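You operate a simulated robot arm through the tools that you are given. There is no shell and no other tool. Be economical: measure what you need, move in short steps, check, and stop when the job is done.

The job below is to be done with a simulated two-armed robot. You get a single attempt, and the scene is never put back.

## Task
Wipe up the spill on the top of the steel bench with the cloth and put it back.

It is judged by the outcome, as a careful person would: the job done as asked, and still so three seconds after it is handed in. It fails if anything else is knocked over, pushed out of place, dropped, spilled or broken. Flat cloth is picked up by pressing the open fingertips on it (5 to 10 N) and closing them slowly along it; thin cloth reads only 2 to 8 mm in the jaws.

## Robot
Two 6-joint arms with two-finger parallel grippers on one trunk, on a base that drives. Base frame: it is fixed to the floor where the robot stands at the start and does not move with it; the origin is under the middle of the robot, x ahead of it, y to its left, z up; the surface under the hand at the start is at about z = 860. Readings come in mm, degrees, newtons and seconds.
The left shoulder is at the start at [80, 216, 1584], the right one opposite. With the tool pointing down near the work surface each hand reaches from about 100 to 700 mm from the robot's upright axis, wherever it stands, measured 20 degrees to its own side. Payload 3.43 kg a hand.
The tool frame of a hand sits at the grasp point between the pads (the TCP): z along the fingers, y along the line on which they close. The tips reach 30 mm beyond it. The gripper opens to 94 mm. The fingers are 28 mm wide and 10 mm thick; the gripper's body (50 by 96 mm) begins 55 mm behind the TCP.
Orientation is that of the tool frame in the base frame, as a unit quaternion [w, x, y, z]. With the fingers straight down and closing along the base's y, the tool's x points along the base's -x, its y along +y and its z along -z.

## Interface
- The arms move only by the tool servo_tool. It takes "left_commands", "right_commands" or both (then of equal length, played together; a hand with none holds still); each is a list of rows, each a list of 3 entries, a list of its own where there are three numbers: the shift along the tool's x, y, z in mm, then the turn, a rotation vector about the tool's x, y, z in degrees, then the closure in counts, from 0 (fully open) to 255 (shut). In form: [[[dx, dy, dz], [wx, wy, wz], jaw], ...]. A call has 1 to 12 rows; each row shifts and turns the commanded pose from where the row before left it, along the tool's axes as they then stand. Each row takes 0.2 s and may step no farther than 50 mm and 8.6 degrees from the row before; otherwise, or with a gripper value out of range, the whole call is refused. Where a pose cannot be reached the arm comes as near as it can. A force on the tool above 40 N (or 10 N above the force at the start of the call, whichever is more), or a blocked arm, ends the call early, and 0.2 s more pass. Each finger travels about 72 mm/s and halts on what it meets, pressing with about 34 N; the grip force reading is that of the motor and also rises with nothing between the fingers. The clock runs only during rows and for 0.2 s after the last one: add rows that do not move to give the fingers time. The reply holds the time, the measured pose of the TCP, the force on the tool along the base axes, the opening and the grip force, in the units named above and with some noise, with the torque about the TCP (base axes, N m) and any sound that the robot's microphone picked up, and new pictures: "pictures" is both (left out), scene, wrist or none (wrist: the cameras of the hands that moved).
- Cameras (640 x 400 px; columns grow to the right, rows downward): "scene" is now at [91.5, -3.3, 1720.5]; the picture's right is [-0.02, -1.00, 0.00], its down [-0.91, 0.01, -0.42] and it looks along [0.42, -0.01, -0.91] (base axes); focal length 248 px, centre (320, 200). "left" rides on the left gripper at [76, -14, -102] in its tool frame; the picture's right is [0.18, 0.98, 0.00], its down [-0.75, 0.14, -0.64] and it looks along [-0.63, 0.12, 0.77] (tool axes); focal length 243 px, centre (320, 200). "right" rides on the right gripper at [76, 14, -102] in its tool frame; the picture's right is [-0.18, 0.98, 0.00], its down [-0.75, -0.14, -0.64] and it looks along [-0.63, -0.12, 0.77] (tool axes); focal length 243 px, centre (320, 200). There is no depth. A picture from a camera that has moved, and an enlarged one, comes with that camera's place and axes in the base frame and with its lens.
- lift_body(by): slides the trunk up (or, below 0, down) by that many mm; the arms and the scene camera ride with it, the base frame stays. It gives what a move gives, with no picture.
- drive_base(legs): drives the robot by 1 to 6 legs, each [ahead, left, turn to the left] in mm, mm and degrees, along the robot's own axes; the way and the turn of a leg run together, so that a leg with both is an arc; at most 1500 mm and 180 degrees a leg. The arms and the cameras ride along, it lands a little off, and it stops where it bumps. It gives what a move gives, and a new picture of the scene camera.
- aim_head(pan, tilt): turns the head with the scene camera to pan (to the left, within 86 degrees either way) and tilt (down, from -29 to 69), counted from straight ahead of the robot. It gives what a move gives, and a new picture of the scene camera.
- inspect(camera, box): a new picture of the part [left, top, right, bottom] of that camera's present view, enlarged. It takes no simulated time.
- finish_job(): hands the job in; it is judged then, once.

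Work in short steps. Places have to be worked out from the pictures, the camera data and where the tool is seen: move nearer, look again, correct. Check each grasp and each placing, and mend what went wrong. You have 120 turns and 260 pictures in all, those below and enlarged ones among them. Open the grippers and draw the arms clear of the work before you hand the job in, unless the task says otherwise; then end with one line.

The tools are called after ">>>" as name(argument=value, ...) on one line, values as JSON. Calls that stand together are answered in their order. servo_tool: Moves the arms, as the interface text tells. Its arguments: {"type":"object","properties":{"left_commands":{"type":"array"},"right_commands":{"type":"array"},"pictures":{"type":"string","enum":["both","scene","wrist","none"]}},"required":[]} The other tools are called the same way: lift_body (by) slides the trunk up or down; drive_base (legs) drives the base; aim_head (pan, tilt) turns the head that bears the scene camera; inspect (camera, box) takes an enlarged picture of a part of a camera's view; finish_job () hands the job in.

At the start:

```text
time_s: 0.0
left_eef_pos: [451.3, 235.6, 1020.2]
left_ee_rot: [0.0, 0.001, 1.0, 0.0]
left_force: [-0.2, -0.2, -1.1]
left_wrist_torque: [-0.02, -0.01, -0.04]
left_width: 94.1
left_grasp_force: 0.0
right_eef_pos: [498.5, -189.5, 1019.2]
right_ee_rot: [0.0, 0.0, 1.0, 0.001]
right_force: [-0.7, 0.9, -0.2]
right_wrist_torque: [0.01, 0.0, 0.02]
right_width: 93.9
right_grasp_force: 0.1
trunk travel left (down, up): [-814.0, 26.0]
robot x, y, heading: [-2.3, -0.0, -0.1]
head pan, tilt: [-0.9, 65.2]
```

scene: 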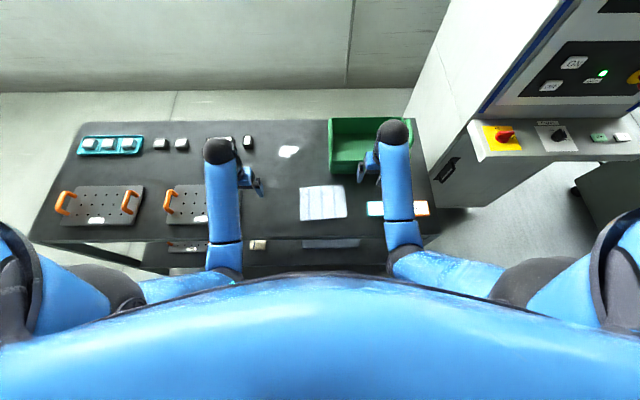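
right: 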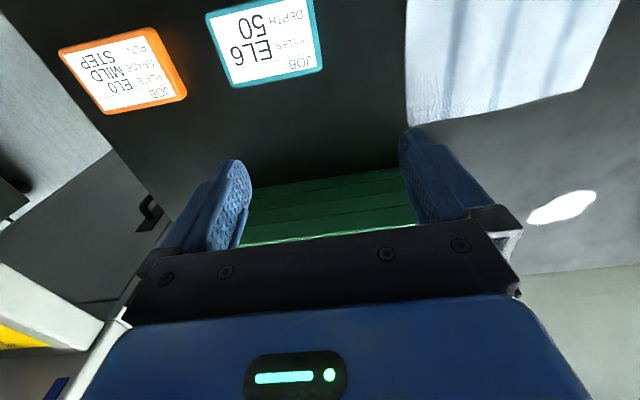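
left: 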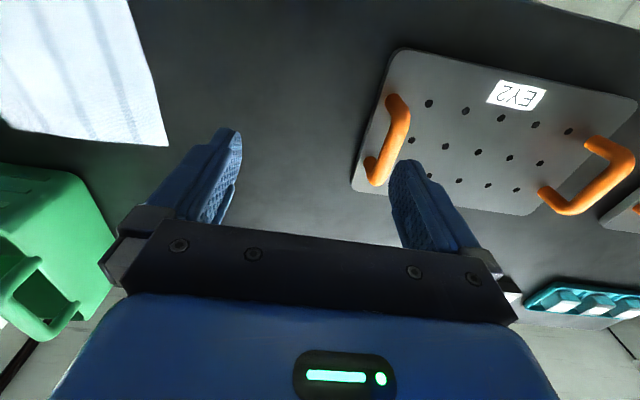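

The spill looks to be near (713, 118) and the cloth near (476, -24). I'll enlarge both before moving.

>>> inspect(camera="scene", box=[230, 110, 440, 250])

>>> inspect(camera="right", box=[380, 0, 640, 240])

```text
2.86 times, centred on (335, 180) of scene
camera zoom: at [91.5, -3.3, 1720.5], right [-0.02, -1.0, 0.0], down [-0.91, 0.01, -0.42], along [0.42, -0.01, -0.91], focal length 708 px, centre (277, 257)
```

zoom: 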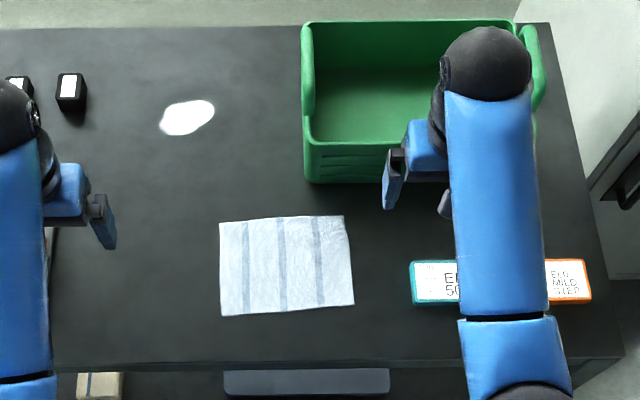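

```text
1.67 times, centred on (510, 120) of right
camera zoom: at [422.8, -176.1, 1122.3], right [0.18, 0.98, 0.0], down [0.75, -0.14, 0.64], along [0.63, -0.12, -0.77], focal length 404 px, centre (3, 333)
```

zoom: 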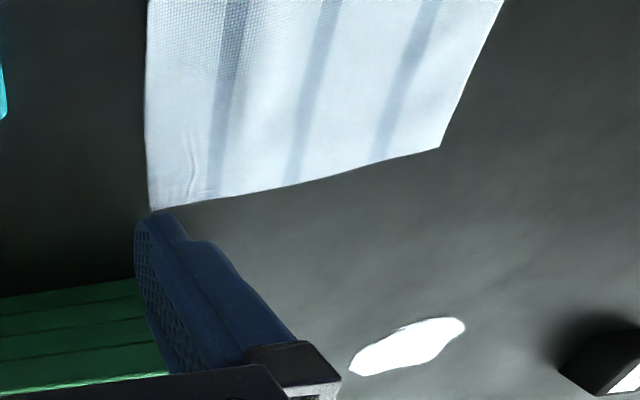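

Cloth centre is about (480, -23) and the spill about (719, 116), just past the left hand's reach. I'll raise both hands and then lower the trunk by the same amount, which extends the horizontal reach.

>>> servo_tool(left_commands=[[[0, 0, -40], [0, 0, 0], 0], [[0, 0, -40], [0, 0, 0], 0], [[0, 0, -40], [0, 0, 0], 0], [[0, 0, -40], [0, 0, 0], 0], [[0, 0, -40], [0, 0, 0], 0], [[0, 0, 0], [0, 0, 0], 0]], right_commands=[[[20, 0, -45], [0, 0, 0], 0], [[20, 0, -45], [0, 0, 0], 0], [[20, 0, -45], [0, 0, 0], 0], [[20, 0, -45], [0, 0, 0], 0], [[20, 0, -45], [0, 0, 0], 0], [[0, 0, -30], [0, 0, 0], 0]], pictures="scene")

```text
time_s: 1.4
left_eef_pos: [483.4, 234.2, 1029.9]
left_ee_rot: [0.001, 0.001, 1.0, 0.0]
left_force: [0.1, -0.1, -0.5]
left_wrist_torque: [-0.01, -0.01, -0.03]
left_width: 94.0
left_grasp_force: 0.0
left hand out of reach, approached as far as the arm can: row 1, 2, 3, 4, 5
right_eef_pos: [478.5, -186.6, 1028.2]
right_ee_rot: [0.001, 0.0, 1.0, 0.0]
right_force: [0.2, -0.8, -0.8]
right_wrist_torque: [0.0, 0.0, -0.01]
right_width: 93.9
right_grasp_force: 0.1
right hand out of reach, approached as far as the arm can: row 1, 2, 3, 4, 5, 6
trunk travel left (down, up): [-814.0, 26.0]
robot x, y, heading: [-0.5, 1.0, -0.0]
head pan, tilt: [-0.9, 65.2]
camera scene: at [92.3, -3.2, 1720.5], right [-0.02, -1.0, 0.0], down [-0.91, 0.01, -0.42], along [0.42, -0.01, -0.91], focal length 248 px, centre (320, 200)
```

scene: 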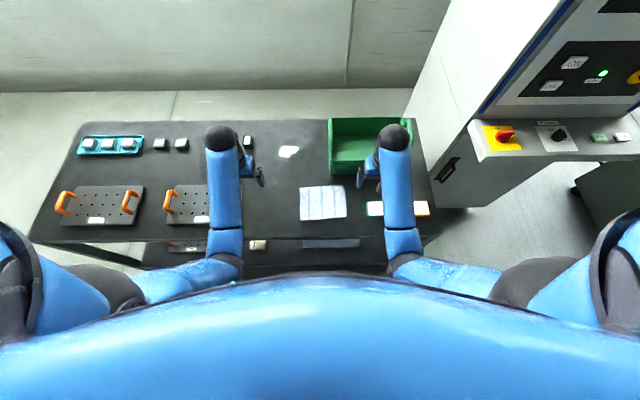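

The arms cannot go higher at this trunk height, so I'll drive ahead a little instead. The tips are at about z = 1000, clear of the bin rim at about 960.

>>> drive_base(legs=[[90, 0, 0]])

```text
time_s: 2.4
left_eef_pos: [522.3, 234.0, 1031.8]
left_ee_rot: [0.003, 0.0, 1.0, 0.001]
left_force: [0.2, 0.2, -0.2]
left_wrist_torque: [0.02, -0.02, 0.0]
left_width: 94.3
left_grasp_force: 0.1
right_eef_pos: [518.2, -186.0, 1029.5]
right_ee_rot: [0.003, 0.0, 1.0, 0.0]
right_force: [-0.8, -0.3, -0.3]
right_wrist_torque: [-0.02, -0.02, -0.01]
right_width: 94.0
right_grasp_force: 0.0
trunk travel left (down, up): [-814.0, 26.0]
robot x, y, heading: [40.2, 0.5, 0.2]
head pan, tilt: [-0.9, 65.2]
stopped in leg 1: the robot was blocked; the commanded pose is now the measured one
camera scene: at [129.8, -3.4, 1720.9], right [-0.02, -1.0, 0.0], down [-0.91, 0.01, -0.42], along [0.42, -0.01, -0.91], focal length 248 px, centre (320, 200)
```

scene: 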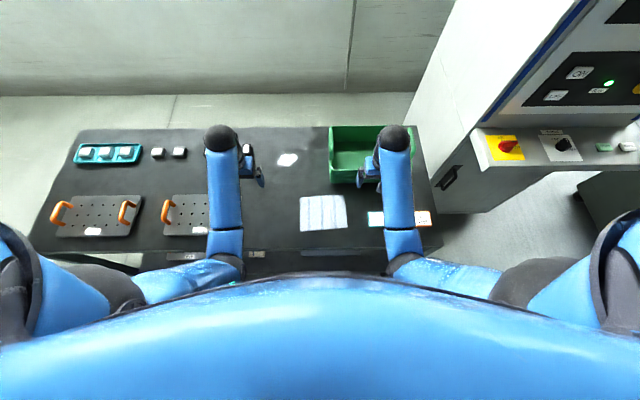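

The base met the bench after 40 mm and nothing on it appears to have moved. I'll ease back a touch, then move the left hand toward the cloth and lower it to look.

>>> drive_base(legs=[[-6, 0, 0]])

>>> servo_tool(left_commands=[[[0, 0, 30], [0, 0, 0], 0], [[7, -45, 0], [0, 0, 0], 0], [[7, -45, 0], [0, 0, 0], 0], [[7, -45, 0], [0, 0, 0], 0], [[7, -45, 0], [0, 0, 0], 0], [[7, -45, 0], [0, 0, 0], 0], [[0, -30, 0], [0, 0, 0], 0], [[0, 0, 0], [0, 0, 0], 0]])

```text
time_s: 3.1
left_eef_pos: [521.8, 233.9, 1029.2]
left_ee_rot: [0.0, 0.0, 1.0, 0.001]
left_force: [1.1, -0.4, 0.3]
left_wrist_torque: [0.01, 0.01, 0.0]
left_width: 93.9
left_grasp_force: 0.0
right_eef_pos: [515.9, -186.4, 1026.9]
right_ee_rot: [0.0, 0.0, 1.0, 0.0]
right_force: [-0.6, -0.5, -0.4]
right_wrist_torque: [-0.03, 0.01, 0.02]
right_width: 94.1
right_grasp_force: 0.1
trunk travel left (down, up): [-814.0, 26.0]
robot x, y, heading: [40.4, -0.4, -0.0]
head pan, tilt: [-0.9, 65.2]
camera scene: at [130.4, -3.4, 1720.4], right [-0.02, -1.0, 0.0], down [-0.91, 0.01, -0.42], along [0.42, -0.01, -0.91], focal length 248 px, centre (320, 200)
```

scene: 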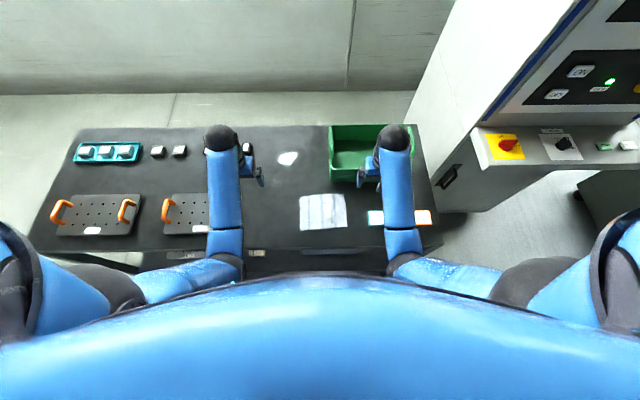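

```text
time_s: 4.9
left_eef_pos: [484.2, -20.1, 998.3]
left_ee_rot: [0.002, 0.0, 1.0, 0.0]
left_force: [0.8, 0.1, -0.2]
left_wrist_torque: [-0.01, 0.04, -0.01]
left_width: 94.0
left_grasp_force: 0.1
right_eef_pos: [514.8, -186.4, 1029.0]
right_ee_rot: [0.001, 0.0, 1.0, -0.001]
right_force: [-0.3, 0.1, -0.9]
right_wrist_torque: [-0.02, 0.01, 0.0]
right_width: 94.0
right_grasp_force: 0.0
trunk travel left (down, up): [-814.0, 26.0]
robot x, y, heading: [37.0, -1.1, -0.1]
head pan, tilt: [-0.9, 65.2]
camera scene: at [127.6, -2.8, 1720.6], right [-0.02, -1.0, 0.0], down [-0.91, 0.01, -0.42], along [0.42, -0.01, -0.91], focal length 248 px, centre (320, 200)
camera left: at [406.7, -35.1, 1099.1], right [-0.18, 0.98, 0.0], down [0.75, 0.14, 0.64], along [0.63, 0.12, -0.76], focal length 243 px, centre (320, 200)
```

scene: 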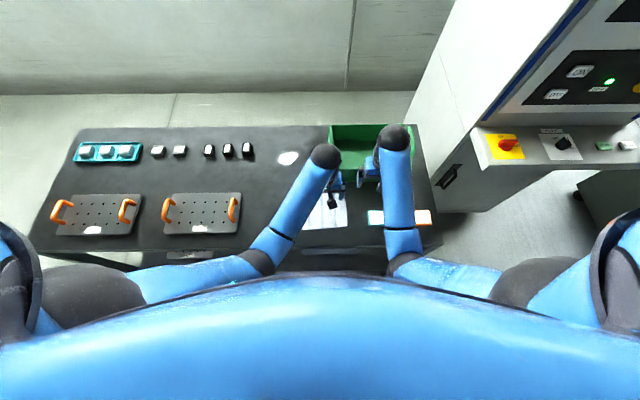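
left: 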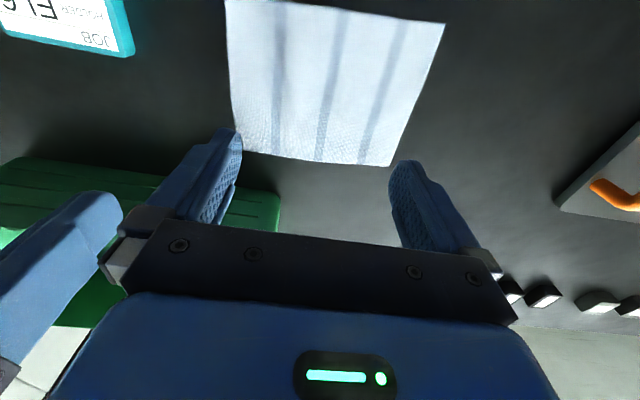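

Cloth corners worked out from the wrist view put its centre at (479, -15), lying along the base axes. I'll centre the left hand over it with half-open jaws and lower close to the bench, moving the right hand aside.

>>> servo_tool(left_commands=[[[3, 3, 20], [0, 0, 0], 120], [[3, 2, 25], [0, 0, 0], 120], [[0, 0, 25], [0, 0, 0], 120], [[0, 0, 18], [0, 0, 0], 120], [[0, 0, 0], [0, 0, 0], 120]], right_commands=[[[0, -20, 0], [0, 0, 0], 0], [[0, -20, 0], [0, 0, 0], 0], [[0, -10, 0], [0, 0, 0], 0], [[0, 0, 0], [0, 0, 0], 0], [[0, 0, 0], [0, 0, 0], 0]], pictures="wrist")

```text
time_s: 6.1
left_eef_pos: [478.2, -15.1, 910.4]
left_ee_rot: [0.003, 0.0, 1.0, 0.001]
left_force: [0.5, -0.1, 0.2]
left_wrist_torque: [-0.02, 0.02, -0.01]
left_width: 49.5
left_grasp_force: 0.0
right_eef_pos: [514.1, -235.3, 1027.3]
right_ee_rot: [0.002, 0.001, 1.0, 0.0]
right_force: [0.0, -0.3, 0.1]
right_wrist_torque: [0.03, 0.01, 0.02]
right_width: 93.9
right_grasp_force: 0.1
trunk travel left (down, up): [-814.0, 26.0]
robot x, y, heading: [34.3, 1.3, 0.0]
head pan, tilt: [-0.9, 65.2]
camera right: at [438.0, -221.9, 1130.2], right [0.18, 0.98, 0.0], down [0.75, -0.14, 0.64], along [0.63, -0.12, -0.76], focal length 243 px, centre (320, 200)
camera left: at [401.6, -29.5, 1011.5], right [-0.18, 0.98, 0.0], down [0.75, 0.14, 0.64], along [0.63, 0.12, -0.76], focal length 243 px, centre (320, 200)
```

right: 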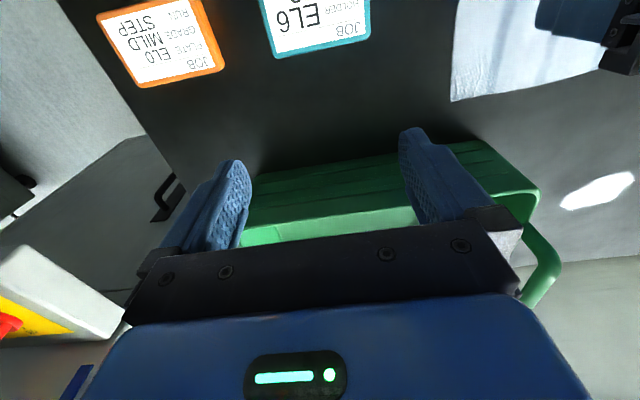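
left: 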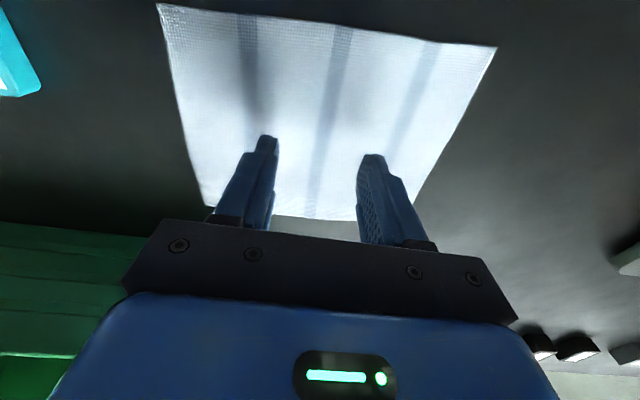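

Tips are about 20 mm above the cloth. Lowering in small steps to find contact.

>>> servo_tool(left_commands=[[[0, 0, 8], [0, 0, 0], 120], [[0, 0, 6], [0, 0, 0], 120], [[0, 0, 3], [0, 0, 0], 120], [[0, 0, 2], [0, 0, 0], 120], [[0, 0, 0], [0, 0, 0], 120]], pictures="none")

```text
time_s: 7.3
left_eef_pos: [479.4, -15.4, 891.6]
left_ee_rot: [0.001, 0.001, 1.0, 0.0]
left_force: [0.1, -0.3, 0.1]
left_wrist_torque: [0.0, -0.04, 0.01]
left_width: 49.5
left_grasp_force: 0.0
right_eef_pos: [515.3, -236.0, 1028.3]
right_ee_rot: [0.003, 0.0, 1.0, 0.0]
right_force: [0.2, 0.8, 0.5]
right_wrist_torque: [0.0, -0.02, -0.01]
right_width: 93.8
right_grasp_force: 0.1
trunk travel left (down, up): [-814.0, 26.0]
robot x, y, heading: [37.3, -0.4, 0.1]
head pan, tilt: [-0.9, 65.2]
```

No contact yet at z = 891.6; continuing down 1 mm at a time.

>>> servo_tool(left_commands=[[[0, 0, 1], [0, 0, 0], 120], [[0, 0, 1], [0, 0, 0], 120], [[0, 0, 1], [0, 0, 0], 120], [[0, 0, 0], [0, 0, 0], 120]], pictures="none")

```text
time_s: 8.3
left_eef_pos: [479.0, -15.4, 890.4]
left_ee_rot: [0.003, 0.0, 1.0, 0.001]
left_force: [-0.5, -0.4, 12.0]
left_wrist_torque: [0.09, 0.08, -0.03]
left_width: 49.7
left_grasp_force: 0.1
right_eef_pos: [513.8, -236.0, 1028.8]
right_ee_rot: [0.001, 0.0, 1.0, 0.001]
right_force: [-0.8, -0.4, 0.1]
right_wrist_torque: [0.0, 0.0, 0.0]
right_width: 93.9
right_grasp_force: 0.1
trunk travel left (down, up): [-814.0, 26.0]
robot x, y, heading: [37.6, 4.9, -0.1]
head pan, tilt: [-0.9, 65.2]
```

Contact at 12 N; ease up slightly to sit in the 5–10 N range, and close slowly.

>>> servo_tool(left_commands=[[[0, 0, -0.5], [0, 0, 0], 120], [[0, 0, 0], [0, 0, 0], 134], [[0, 0, 0], [0, 0, 0], 148], [[0, 0, 0], [0, 0, 0], 162], [[0, 0, 0], [0, 0, 0], 176], [[0, 0, 0], [0, 0, 0], 190], [[0, 0, 0], [0, 0, 0], 204], [[0, 0, 0], [0, 0, 0], 218], [[0, 0, 0], [0, 0, 0], 232], [[0, 0, 0], [0, 0, 0], 245], [[0, 0, 0], [0, 0, 0], 255], [[0, 0, 0], [0, 0, 0], 255]], pictures="wrist")

```text
time_s: 10.9
left_eef_pos: [478.7, -13.8, 890.1]
left_ee_rot: [0.003, 0.0, 1.0, 0.0]
left_force: [0.3, 1.5, 18.4]
left_wrist_torque: [0.06, 0.1, 0.0]
left_width: 2.2
left_grasp_force: 34.3
right_eef_pos: [512.7, -235.2, 1028.0]
right_ee_rot: [0.002, 0.001, 1.0, -0.001]
right_force: [0.1, 0.1, 0.2]
right_wrist_torque: [0.0, 0.0, 0.01]
right_width: 94.0
right_grasp_force: 0.0
trunk travel left (down, up): [-814.0, 26.0]
robot x, y, heading: [37.6, -2.2, 0.2]
head pan, tilt: [-0.9, 65.2]
camera left: at [402.7, -28.6, 991.8], right [-0.18, 0.98, 0.0], down [0.75, 0.14, 0.65], along [0.64, 0.12, -0.76], focal length 243 px, centre (320, 200)
```

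left: 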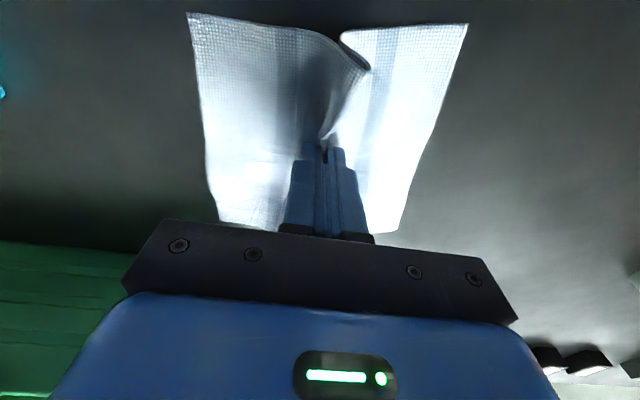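

The cloth is pinched in a ridge (2.2 mm, 34 N). I'll lift a few millimetres and slide it left first, away from the bin, before going forward.

>>> servo_tool(left_commands=[[[0, 0, -6], [0, 0, 0], 255], [[0, 10, 0], [0, 0, 0], 255], [[0, 18, 0], [0, 0, 0], 255], [[0, 20, 0], [0, 0, 0], 255], [[0, 20, 0], [0, 0, 0], 255], [[0, 20, 0], [0, 0, 0], 255], [[0, 20, 0], [0, 0, 0], 255], [[0, 20, 0], [0, 0, 0], 255], [[0, 0, 0], [0, 0, 0], 255]])

```text
time_s: 12.9
left_eef_pos: [478.1, 111.1, 895.0]
left_ee_rot: [0.003, -0.001, 1.0, 0.001]
left_force: [-0.1, 0.3, -0.8]
left_wrist_torque: [0.02, 0.04, 0.0]
left_width: 1.9
left_grasp_force: 34.0
right_eef_pos: [514.8, -236.1, 1028.7]
right_ee_rot: [0.002, 0.001, 1.0, 0.0]
right_force: [-0.3, 0.9, -0.3]
right_wrist_torque: [-0.04, 0.02, 0.03]
right_width: 93.9
right_grasp_force: 0.0
trunk travel left (down, up): [-814.0, 26.0]
robot x, y, heading: [38.8, -0.6, 0.2]
head pan, tilt: [-0.9, 65.2]
camera scene: at [128.1, -3.5, 1720.5], right [-0.02, -1.0, 0.0], down [-0.91, 0.01, -0.42], along [0.42, -0.01, -0.91], focal length 248 px, centre (320, 200)
camera left: at [402.0, 97.1, 995.8], right [-0.18, 0.98, 0.0], down [0.75, 0.14, 0.64], along [0.63, 0.12, -0.76], focal length 243 px, centre (320, 200)
```

scene: 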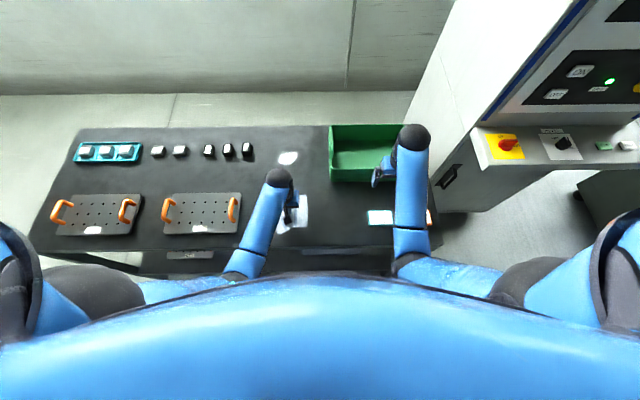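
left: 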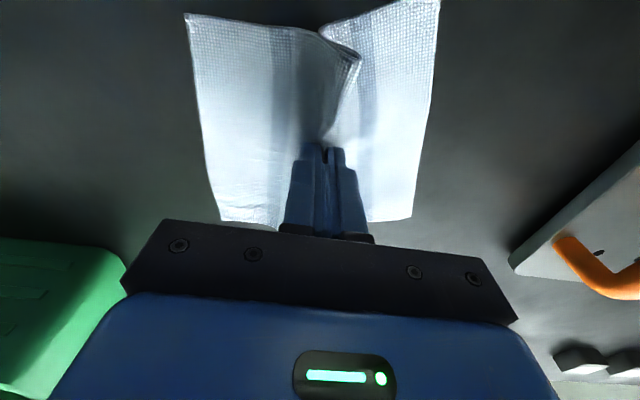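

The cloth slides flat with the hand. The spill recomputes to (719, 116), so I'll slide forward.

>>> servo_tool(left_commands=[[[-10, 0, 0], [0, 0, 0], 255], [[-18, 1, 0], [0, 0, 0], 255], [[-20, 1, 0], [0, 0, 0], 255], [[-20, 1, 0], [0, 0, 0], 255], [[-20, 1, 0], [0, 0, 0], 255], [[-20, 0, 0], [0, 0, 0], 255], [[-20, 0, 0], [0, 0, 0], 255], [[-20, 0, 0], [0, 0, 0], 255], [[-20, 0, 0], [0, 0, 0], 255], [[-20, 0, 0], [0, 0, 0], 255], [[0, 0, 0], [0, 0, 0], 255]])

```text
time_s: 15.3
left_eef_pos: [663.4, 118.1, 897.7]
left_ee_rot: [0.002, 0.0, 1.0, 0.0]
left_force: [0.3, 0.6, -0.3]
left_wrist_torque: [0.0, 0.01, 0.01]
left_width: 1.9
left_grasp_force: 34.0
right_eef_pos: [514.9, -236.0, 1027.3]
right_ee_rot: [0.002, 0.0, 1.0, 0.001]
right_force: [0.5, 0.4, 0.0]
right_wrist_torque: [0.03, 0.02, -0.02]
right_width: 93.9
right_grasp_force: 0.0
trunk travel left (down, up): [-814.0, 26.0]
robot x, y, heading: [34.9, -0.1, -0.1]
head pan, tilt: [-0.9, 65.2]
camera scene: at [128.2, -3.4, 1720.5], right [-0.02, -1.0, 0.0], down [-0.91, 0.01, -0.42], along [0.42, -0.01, -0.91], focal length 248 px, centre (320, 200)
camera left: at [588.9, 103.1, 998.5], right [-0.18, 0.98, 0.0], down [0.75, 0.14, 0.64], along [0.63, 0.12, -0.76], focal length 243 px, centre (320, 200)
```

scene: 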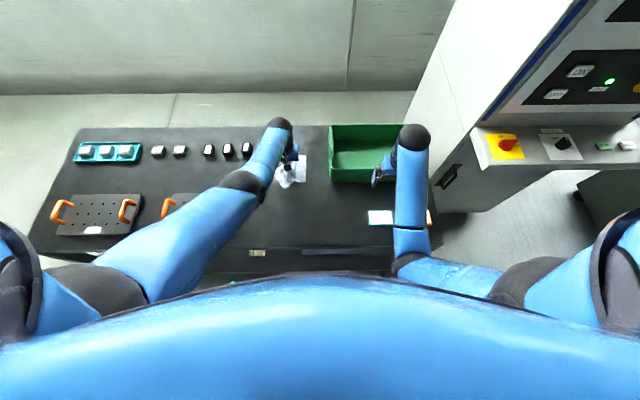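
left: 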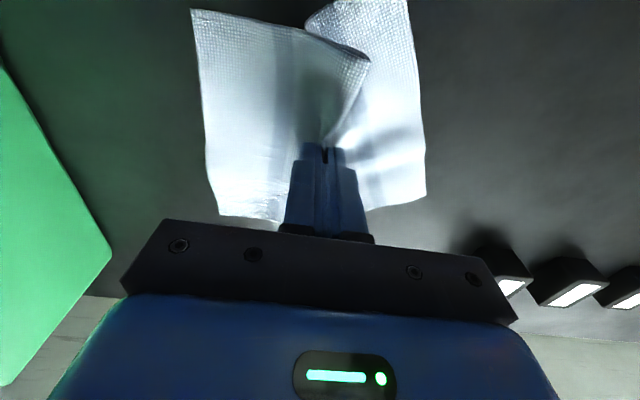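

Still in reach. Continuing forward 60 mm so that the pinch stands over the spill's centre.

>>> servo_tool(left_commands=[[[-12, 0, 0], [0, 0, 0], 255], [[-15, 0, 0], [0, 0, 0], 255], [[-15, 0, 0], [0, 0, 0], 255], [[-14, 0, 0], [0, 0, 0], 255], [[0, 0, 2], [0, 0, 0], 255], [[0, 0, 2], [0, 0, 0], 255], [[0, 0, 0], [0, 0, 0], 255]])

```text
time_s: 16.9
left_eef_pos: [685.7, 120.7, 906.8]
left_ee_rot: [0.002, 0.0, 1.0, 0.0]
left_force: [0.0, -1.0, -0.2]
left_wrist_torque: [-0.01, 0.01, 0.0]
left_width: 1.8
left_grasp_force: 34.0
left hand out of reach, approached as far as the arm can: row 2, 3, 4
right_eef_pos: [513.6, -235.9, 1028.1]
right_ee_rot: [0.002, 0.0, 1.0, 0.0]
right_force: [-0.4, 0.5, -0.2]
right_wrist_torque: [-0.01, 0.02, -0.01]
right_width: 94.3
right_grasp_force: 0.1
trunk travel left (down, up): [-814.0, 26.0]
robot x, y, heading: [37.0, -2.7, 0.1]
head pan, tilt: [-0.9, 65.2]
camera scene: at [128.2, -3.4, 1720.5], right [-0.02, -1.0, 0.0], down [-0.91, 0.01, -0.42], along [0.42, -0.01, -0.91], focal length 248 px, centre (320, 200)
camera left: at [608.7, 106.9, 1008.5], right [-0.18, 0.98, 0.0], down [0.75, 0.14, 0.64], along [0.63, 0.12, -0.76], focal length 243 px, centre (320, 200)
```

scene: 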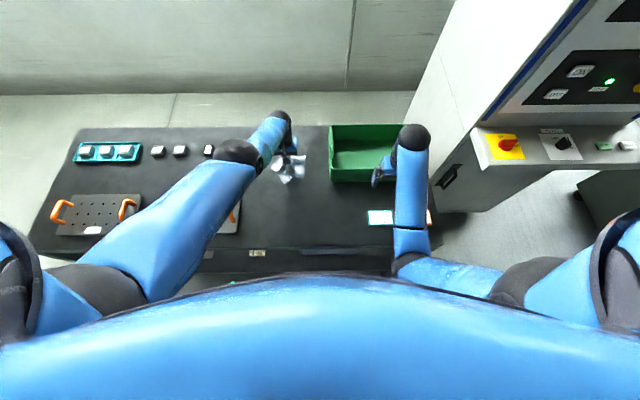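
left: 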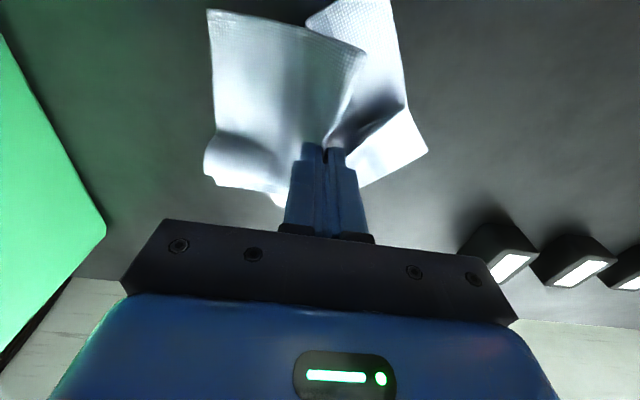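

The hand tops out near x = 686 pointing straight down. I'll tilt the fingers outward about 26° so the wrist needs less reach.

>>> servo_tool(left_commands=[[[0, 0, -4], [0, -6.5, 0], 255], [[0, 0, 0], [0, -6.5, 0], 255], [[0, 0, 0], [0, -6.5, 0], 255], [[0, 0, 0], [0, -6.5, 0], 255], [[0, 0, 0], [0, 0, 0], 255]])

```text
time_s: 18.1
left_eef_pos: [686.1, 120.4, 910.2]
left_ee_rot: [0.228, 0.001, 0.974, -0.001]
left_force: [-0.1, -1.0, 0.2]
left_wrist_torque: [-0.03, -0.01, 0.0]
left_width: 2.1
left_grasp_force: 34.2
right_eef_pos: [514.4, -234.2, 1028.4]
right_ee_rot: [0.002, 0.0, 1.0, 0.0]
right_force: [0.8, 0.5, -0.4]
right_wrist_torque: [0.01, -0.01, -0.01]
right_width: 93.9
right_grasp_force: 0.0
trunk travel left (down, up): [-814.0, 26.0]
robot x, y, heading: [37.1, 2.2, 0.1]
head pan, tilt: [-0.9, 65.2]
camera scene: at [127.9, -3.3, 1720.6], right [-0.02, -1.0, 0.0], down [-0.91, 0.01, -0.42], along [0.42, -0.01, -0.91], focal length 248 px, centre (320, 200)
camera left: at [573.3, 106.4, 966.9], right [-0.16, 0.98, -0.08], down [0.39, 0.14, 0.91], along [0.91, 0.12, -0.41], focal length 243 px, centre (320, 200)
```

scene: 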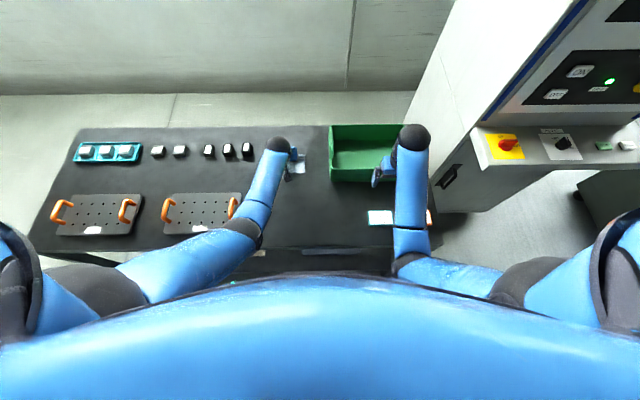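
left: 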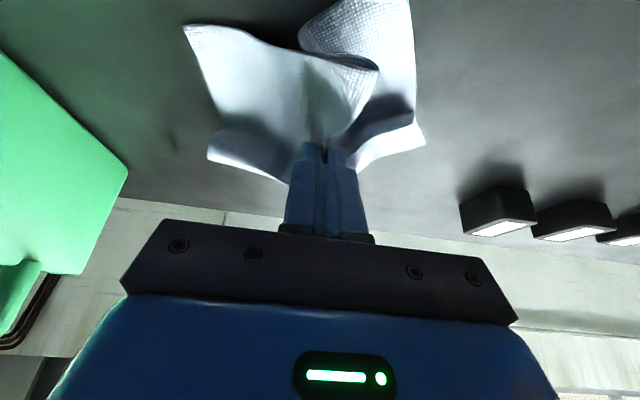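

Tilt achieved (26°), and the commanded pose restarts from the measured one. Now I move forward along base x and lower until the tip presses the cloth on the spill.

>>> servo_tool(left_commands=[[[-13.4, -1, 6.7], [0, 0, 0], 255], [[-13.4, -1, 6.7], [0, 0, 0], 255], [[2.7, 0, 5.4], [0, 0, 0], 255], [[2.2, 0, 4.5], [0, 0, 0], 255], [[0.9, 0, 1.8], [0, 0, 0], 255], [[0, 0, 0], [0, 0, 0], 255]])

```text
time_s: 19.5
left_eef_pos: [716.2, 119.0, 897.1]
left_ee_rot: [0.227, 0.0, 0.974, 0.001]
left_force: [-1.2, 0.0, 0.9]
left_wrist_torque: [0.01, 0.03, -0.01]
left_width: 2.0
left_grasp_force: 34.0
right_eef_pos: [515.3, -236.3, 1027.5]
right_ee_rot: [0.001, 0.0, 1.0, 0.0]
right_force: [0.3, 0.7, 0.5]
right_wrist_torque: [0.01, -0.02, 0.0]
right_width: 94.0
right_grasp_force: 0.1
trunk travel left (down, up): [-814.0, 26.0]
robot x, y, heading: [34.2, 4.6, -0.3]
head pan, tilt: [-0.9, 65.2]
camera scene: at [128.6, -3.5, 1720.5], right [-0.02, -1.0, 0.0], down [-0.91, 0.01, -0.42], along [0.42, -0.01, -0.91], focal length 248 px, centre (320, 200)
camera left: at [602.6, 104.2, 953.2], right [-0.16, 0.98, -0.08], down [0.39, 0.14, 0.91], along [0.9, 0.12, -0.41], focal length 243 px, centre (320, 200)
```

scene: 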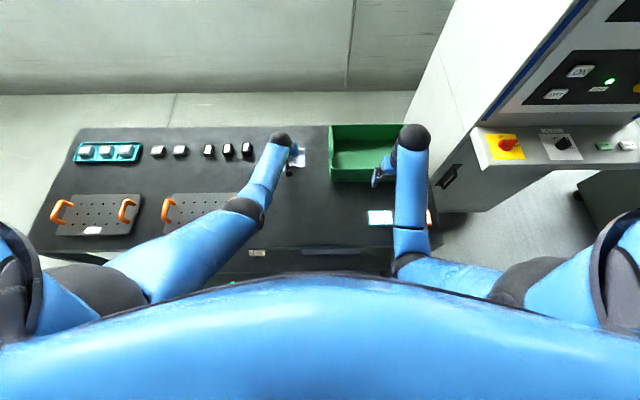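
left: 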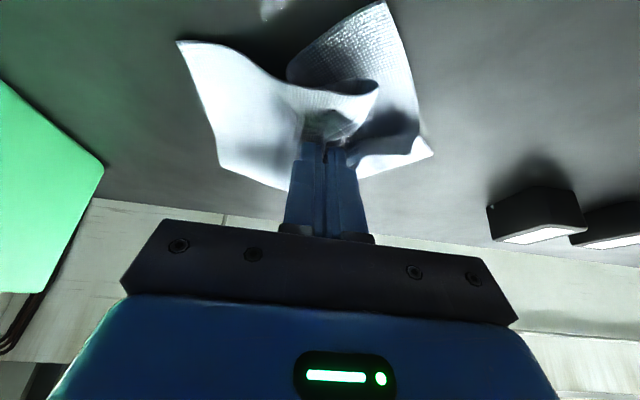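

A white patch shows behind the cloth in the wrist view; I'll look closer.

>>> inspect(camera="left", box=[150, 0, 450, 190])

>>> inspect(camera="scene", box=[230, 110, 350, 200])

```text
2.11 times, centred on (300, 95) of left
camera zoom: at [602.6, 104.2, 953.2], right [-0.16, 0.98, -0.08], down [0.39, 0.14, 0.91], along [0.9, 0.12, -0.41], focal length 511 px, centre (362, 421)
```

zoom: 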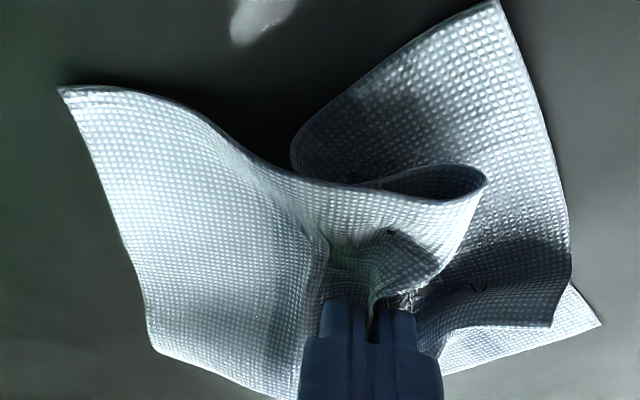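

```text
4.44 times, centred on (290, 155) of scene
camera zoom: at [128.6, -3.5, 1720.5], right [-0.02, -1.0, 0.0], down [-0.91, 0.01, -0.42], along [0.42, -0.01, -0.91], focal length 1100 px, centre (453, 400)
```

zoom: 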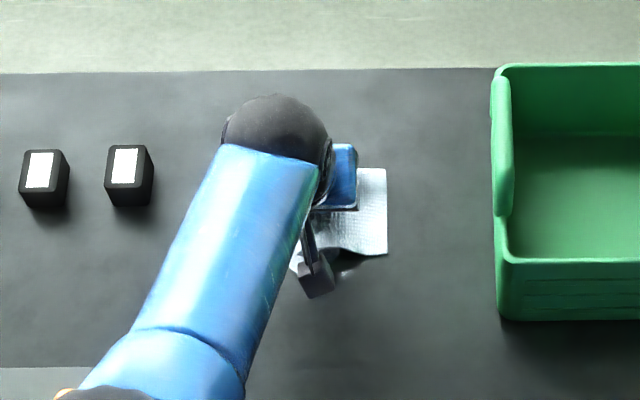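

A bit of wet remains at about (655, 88). I'll press down to contact and rub back and forth over the area.

>>> servo_tool(left_commands=[[[0.9, 0, 1.8], [0, 0, 0], 255], [[0.45, 0, 0.9], [0, 0, 0], 255], [[0.45, 0, 0.9], [0, 0, 0], 255], [[0, 0, 0], [0, 0, 0], 255]], pictures="none")

```text
time_s: 20.5
left_eef_pos: [716.8, 118.9, 895.4]
left_ee_rot: [0.228, 0.001, 0.974, -0.001]
left_force: [-1.6, 0.1, 7.3]
left_wrist_torque: [0.01, 0.07, -0.04]
left_width: 2.0
left_grasp_force: 34.2
right_eef_pos: [511.9, -236.2, 1029.0]
right_ee_rot: [0.002, 0.001, 1.0, 0.0]
right_force: [0.0, 1.6, 1.2]
right_wrist_torque: [-0.03, 0.01, 0.05]
right_width: 94.1
right_grasp_force: 0.1
trunk travel left (down, up): [-814.0, 26.0]
robot x, y, heading: [33.3, -1.3, 0.1]
head pan, tilt: [-0.9, 65.2]
```

Pressing at 7 N. Rubbing in y strokes while stepping back through x.

>>> servo_tool(left_commands=[[[0, 20, 0], [0, 0, 0], 255], [[0, 20, 0], [0, 0, 0], 255], [[8.9, -20, -4.4], [0, 0, 0], 255], [[0, -20, 0], [0, 0, 0], 255], [[0, -20, 0], [0, 0, 0], 255], [[0, -20, 0], [0, 0, 0], 255], [[13.4, 20, -6.7], [0, 0, 0], 255], [[0, 20, 0], [0, 0, 0], 255], [[0, 20, 0], [0, 0, 0], 255], [[0, 15, 0], [0, 0, 0], 255], [[13.4, -20, -6.7], [0, 0, 0], 255], [[0, -20, 0], [0, 0, 0], 255]])

>>> servo_tool(left_commands=[[[0, -20, 0], [0, 0, 0], 255], [[0, -20, 0], [0, 0, 0], 255], [[13.4, 15, -6.7], [0, 0, 0], 255], [[0, 20, 0], [0, 0, 0], 255], [[0, 20, 0], [0, 0, 0], 255], [[13.4, 0, -6.7], [0, 0, 0], 255], [[0, -20, 0], [0, 0, 0], 255], [[0, -20, 0], [0, 0, 0], 255], [[0, -20, 0], [0, 0, 0], 255], [[0, 0, 0], [0, 0, 0], 255]])

```text
time_s: 23.1
left_eef_pos: [674.5, 113.7, 894.3]
left_ee_rot: [0.226, -0.001, 0.974, 0.002]
left_force: [-1.5, 4.1, 11.3]
left_wrist_torque: [0.13, 0.07, 0.02]
left_width: 1.9
left_grasp_force: 34.3
right_eef_pos: [512.9, -235.0, 1028.7]
right_ee_rot: [0.002, -0.001, 1.0, 0.0]
right_force: [-0.4, -0.5, -1.1]
right_wrist_torque: [0.0, 0.0, -0.01]
right_width: 94.3
right_grasp_force: 0.1
trunk travel left (down, up): [-814.0, 26.0]
robot x, y, heading: [39.4, 1.9, 0.2]
head pan, tilt: [-0.9, 65.2]
camera scene: at [125.4, -3.6, 1720.6], right [-0.01, -1.0, 0.0], down [-0.91, 0.01, -0.42], along [0.42, -0.01, -0.91], focal length 248 px, centre (320, 200)
camera left: at [560.8, 99.0, 951.3], right [-0.17, 0.98, -0.08], down [0.39, 0.14, 0.91], along [0.9, 0.12, -0.41], focal length 243 px, centre (320, 200)
```

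scene: 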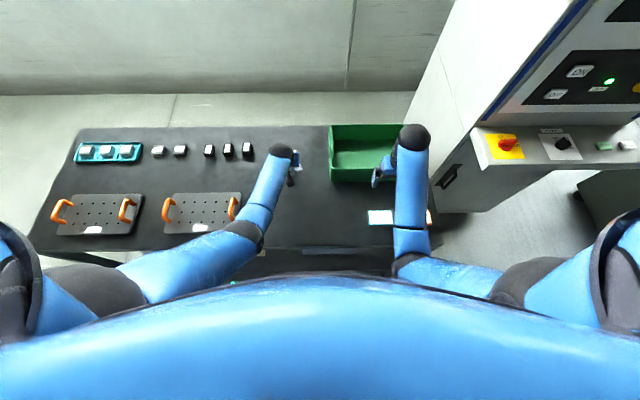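
left: 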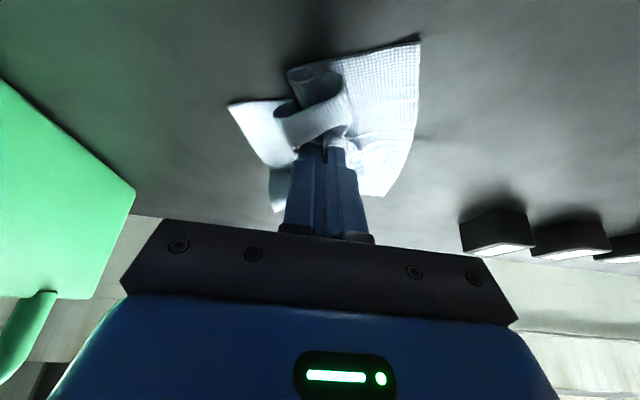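

```text
time_s: 25.3
left_eef_pos: [649.7, 70.3, 894.0]
left_ee_rot: [0.227, 0.0, 0.974, 0.0]
left_force: [0.3, 1.8, 8.2]
left_wrist_torque: [0.03, 0.02, 0.03]
left_width: 2.0
left_grasp_force: 33.8
right_eef_pos: [512.4, -234.2, 1028.9]
right_ee_rot: [0.002, 0.0, 1.0, 0.0]
right_force: [-0.5, -0.4, 0.2]
right_wrist_torque: [-0.01, -0.01, 0.01]
right_width: 93.8
right_grasp_force: 0.0
trunk travel left (down, up): [-814.0, 26.0]
robot x, y, heading: [37.7, -0.1, -0.2]
head pan, tilt: [-0.9, 65.2]
camera scene: at [127.0, -2.9, 1720.6], right [-0.02, -1.0, 0.0], down [-0.91, 0.01, -0.42], along [0.42, -0.01, -0.91], focal length 248 px, centre (320, 200)
camera left: at [535.2, 55.8, 951.0], right [-0.16, 0.98, -0.08], down [0.39, 0.14, 0.91], along [0.91, 0.12, -0.41], focal length 243 px, centre (320, 200)
```

scene: 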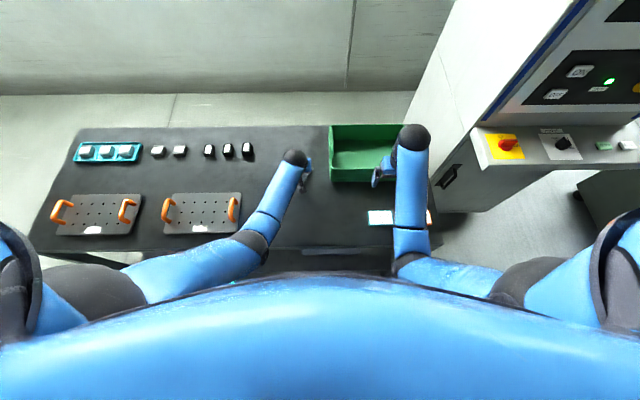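
left: 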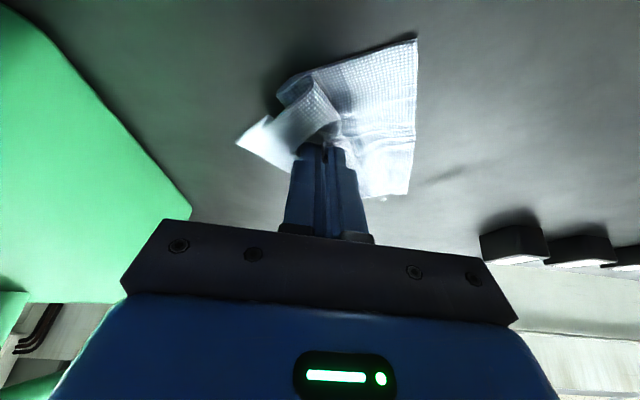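

The bench looks almost clean; enlarging to check for remains.

>>> inspect(camera="left", box=[180, 0, 500, 240])

>>> inspect(camera="scene", box=[240, 110, 360, 200])

```text
1.67 times, centred on (340, 120) of left
camera zoom: at [535.2, 55.8, 951.0], right [-0.16, 0.98, -0.08], down [0.39, 0.14, 0.91], along [0.91, 0.12, -0.41], focal length 404 px, centre (287, 333)
```

zoom: 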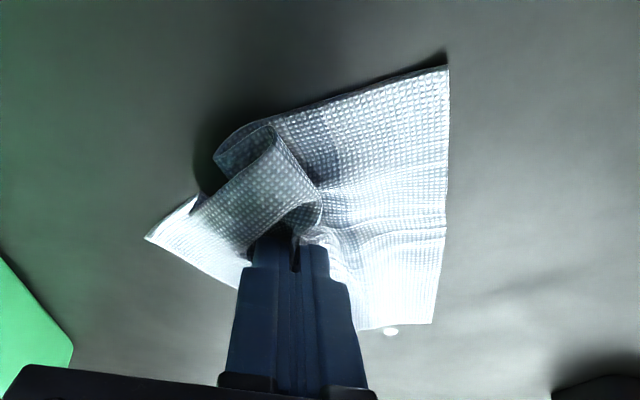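

```text
4.44 times, centred on (300, 155) of scene
camera zoom: at [127.0, -2.9, 1720.6], right [-0.02, -1.0, 0.0], down [-0.91, 0.01, -0.42], along [0.42, -0.01, -0.91], focal length 1100 px, centre (409, 400)
```

zoom: 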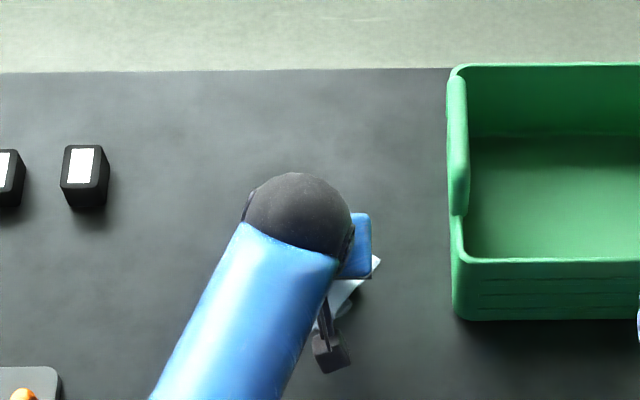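

A small spot is left at about (715, 132). I'll go back over it, lightly lifted, then press and rub.

>>> servo_tool(left_commands=[[[-2.7, 0, -5.4], [0, 0, 0], 255], [[-14, 20, 7], [0, 0, 0], 255], [[-14, 20, 7], [0, 0, 0], 255], [[-14, 20, 7], [0, 0, 0], 255], [[-7, 2, 3.5], [0, 0, 0], 255], [[2.7, 0, 5.4], [0, 0, 0], 255], [[0, 0, 0], [0, 0, 0], 255]], pictures="wrist")

```text
time_s: 26.9
left_eef_pos: [701.1, 131.1, 894.0]
left_ee_rot: [0.228, 0.0, 0.974, -0.001]
left_force: [-1.6, 1.4, 11.6]
left_wrist_torque: [0.12, 0.09, 0.02]
left_width: 1.8
left_grasp_force: 33.8
right_eef_pos: [513.3, -234.9, 1027.9]
right_ee_rot: [0.002, 0.0, 1.0, 0.0]
right_force: [-0.4, 0.1, -0.3]
right_wrist_torque: [-0.02, 0.03, 0.03]
right_width: 93.8
right_grasp_force: 0.0
trunk travel left (down, up): [-814.0, 26.0]
robot x, y, heading: [35.9, 0.5, 0.1]
head pan, tilt: [-0.9, 65.2]
camera left: at [587.9, 116.9, 951.2], right [-0.16, 0.98, -0.08], down [0.39, 0.14, 0.91], along [0.91, 0.12, -0.41], focal length 243 px, centre (320, 200)
```

left: 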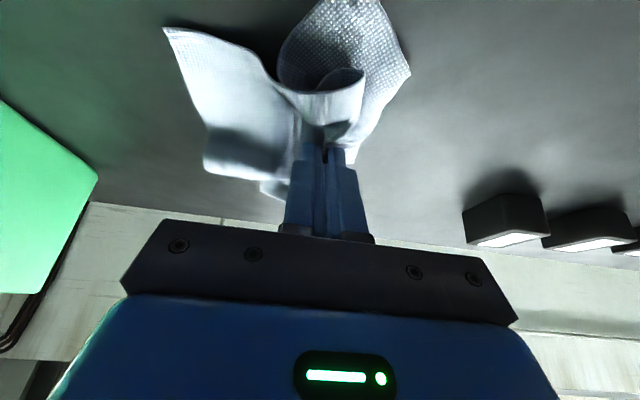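

Rubbing in small strokes around this spot, then trailing back and to the right.

>>> servo_tool(left_commands=[[[0, 15, 0], [0, 0, 0], 255], [[-10.7, 0, 5.3], [0, 0, 0], 255], [[0, -20, 0], [0, 0, 0], 255], [[0, -20, 0], [0, 0, 0], 255], [[-8.9, 0, 4.4], [0, 0, 0], 255], [[0, 20, 0], [0, 0, 0], 255], [[0, 20, 0], [0, 0, 0], 255], [[13.4, 0, -6.7], [0, 0, 0], 255], [[13.4, 0, -6.7], [0, 0, 0], 255], [[0, -20, 0], [0, 0, 0], 255], [[0, -20, 0], [0, 0, 0], 255], [[-13.4, 0, 6.7], [0, 0, 0], 255]], pictures="none")

>>> servo_tool(left_commands=[[[18, 0, -9], [0, 0, 0], 255], [[18, 0, -9], [0, 0, 0], 255], [[18, -5, -9], [0, 0, 0], 255], [[18, -5, -9], [0, 0, 0], 255], [[18, -5, -9], [0, 0, 0], 255], [[18, 0, -9], [0, 0, 0], 255], [[18, 0, -9], [0, 0, 0], 255], [[0, 0, 0], [0, 0, 0], 255]])

>>> inspect(camera="scene", box=[240, 110, 360, 200])

>>> inspect(camera="left", box=[180, 0, 500, 240])

```text
time_s: 29.5
left_eef_pos: [706.5, 103.6, 894.4]
left_ee_rot: [0.228, 0.001, 0.974, -0.001]
left_force: [-6.3, -0.7, 16.8]
left_wrist_torque: [0.05, 0.22, 0.04]
left_width: 1.9
left_grasp_force: 34.4
right_eef_pos: [512.8, -235.4, 1028.2]
right_ee_rot: [0.003, 0.0, 1.0, 0.0]
right_force: [-0.4, -0.7, 0.3]
right_wrist_torque: [0.02, -0.03, 0.03]
right_width: 94.0
right_grasp_force: 0.2
trunk travel left (down, up): [-814.0, 26.0]
robot x, y, heading: [34.3, 2.3, -0.2]
head pan, tilt: [-0.9, 65.2]
```

```text
time_s: 31.3
left_eef_pos: [565.3, 88.8, 893.9]
left_ee_rot: [0.227, 0.0, 0.974, 0.0]
left_force: [1.9, 1.6, 17.1]
left_wrist_torque: [0.09, -0.04, 0.02]
left_width: 2.2
left_grasp_force: 34.0
right_eef_pos: [512.9, -236.1, 1028.6]
right_ee_rot: [0.002, 0.0, 1.0, 0.0]
right_force: [-0.1, 0.1, 0.6]
right_wrist_torque: [0.01, -0.02, -0.02]
right_width: 93.9
right_grasp_force: 0.1
trunk travel left (down, up): [-814.0, 26.0]
robot x, y, heading: [37.9, -1.5, 0.2]
head pan, tilt: [-0.9, 65.2]
camera scene: at [126.7, -3.9, 1720.7], right [-0.02, -1.0, 0.0], down [-0.91, 0.01, -0.42], along [0.42, -0.01, -0.91], focal length 248 px, centre (320, 200)
camera left: at [451.9, 75.1, 951.4], right [-0.16, 0.98, -0.08], down [0.39, 0.14, 0.91], along [0.91, 0.12, -0.41], focal length 243 px, centre (320, 200)
```

scene: 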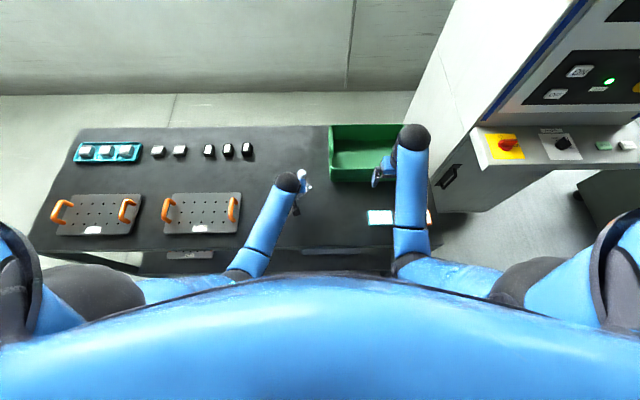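
left: 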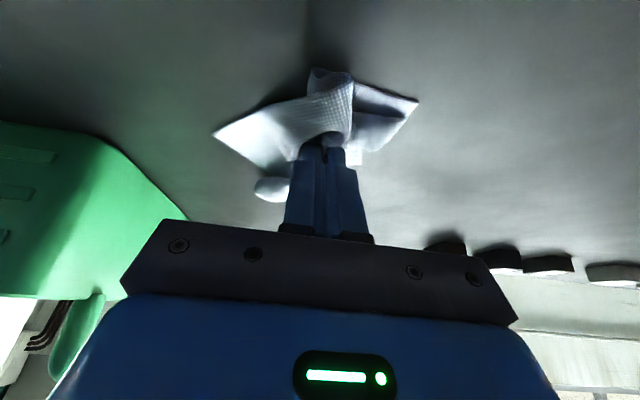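

```text
4.44 times, centred on (300, 155) of scene
camera zoom: at [126.7, -3.9, 1720.7], right [-0.02, -1.0, 0.0], down [-0.91, 0.01, -0.42], along [0.42, -0.01, -0.91], focal length 1100 px, centre (409, 400)
```

zoom: 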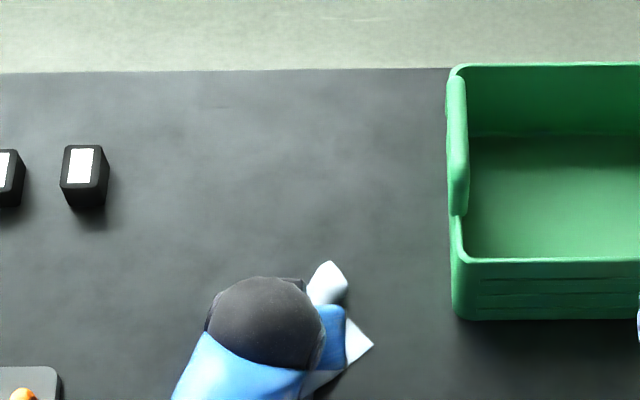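

```text
1.67 times, centred on (340, 120) of left
camera zoom: at [451.9, 75.1, 951.4], right [-0.16, 0.98, -0.08], down [0.39, 0.14, 0.91], along [0.91, 0.12, -0.41], focal length 404 px, centre (287, 333)
```

zoom: 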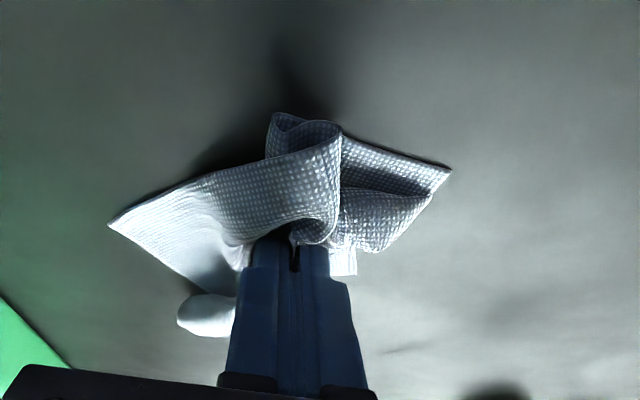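

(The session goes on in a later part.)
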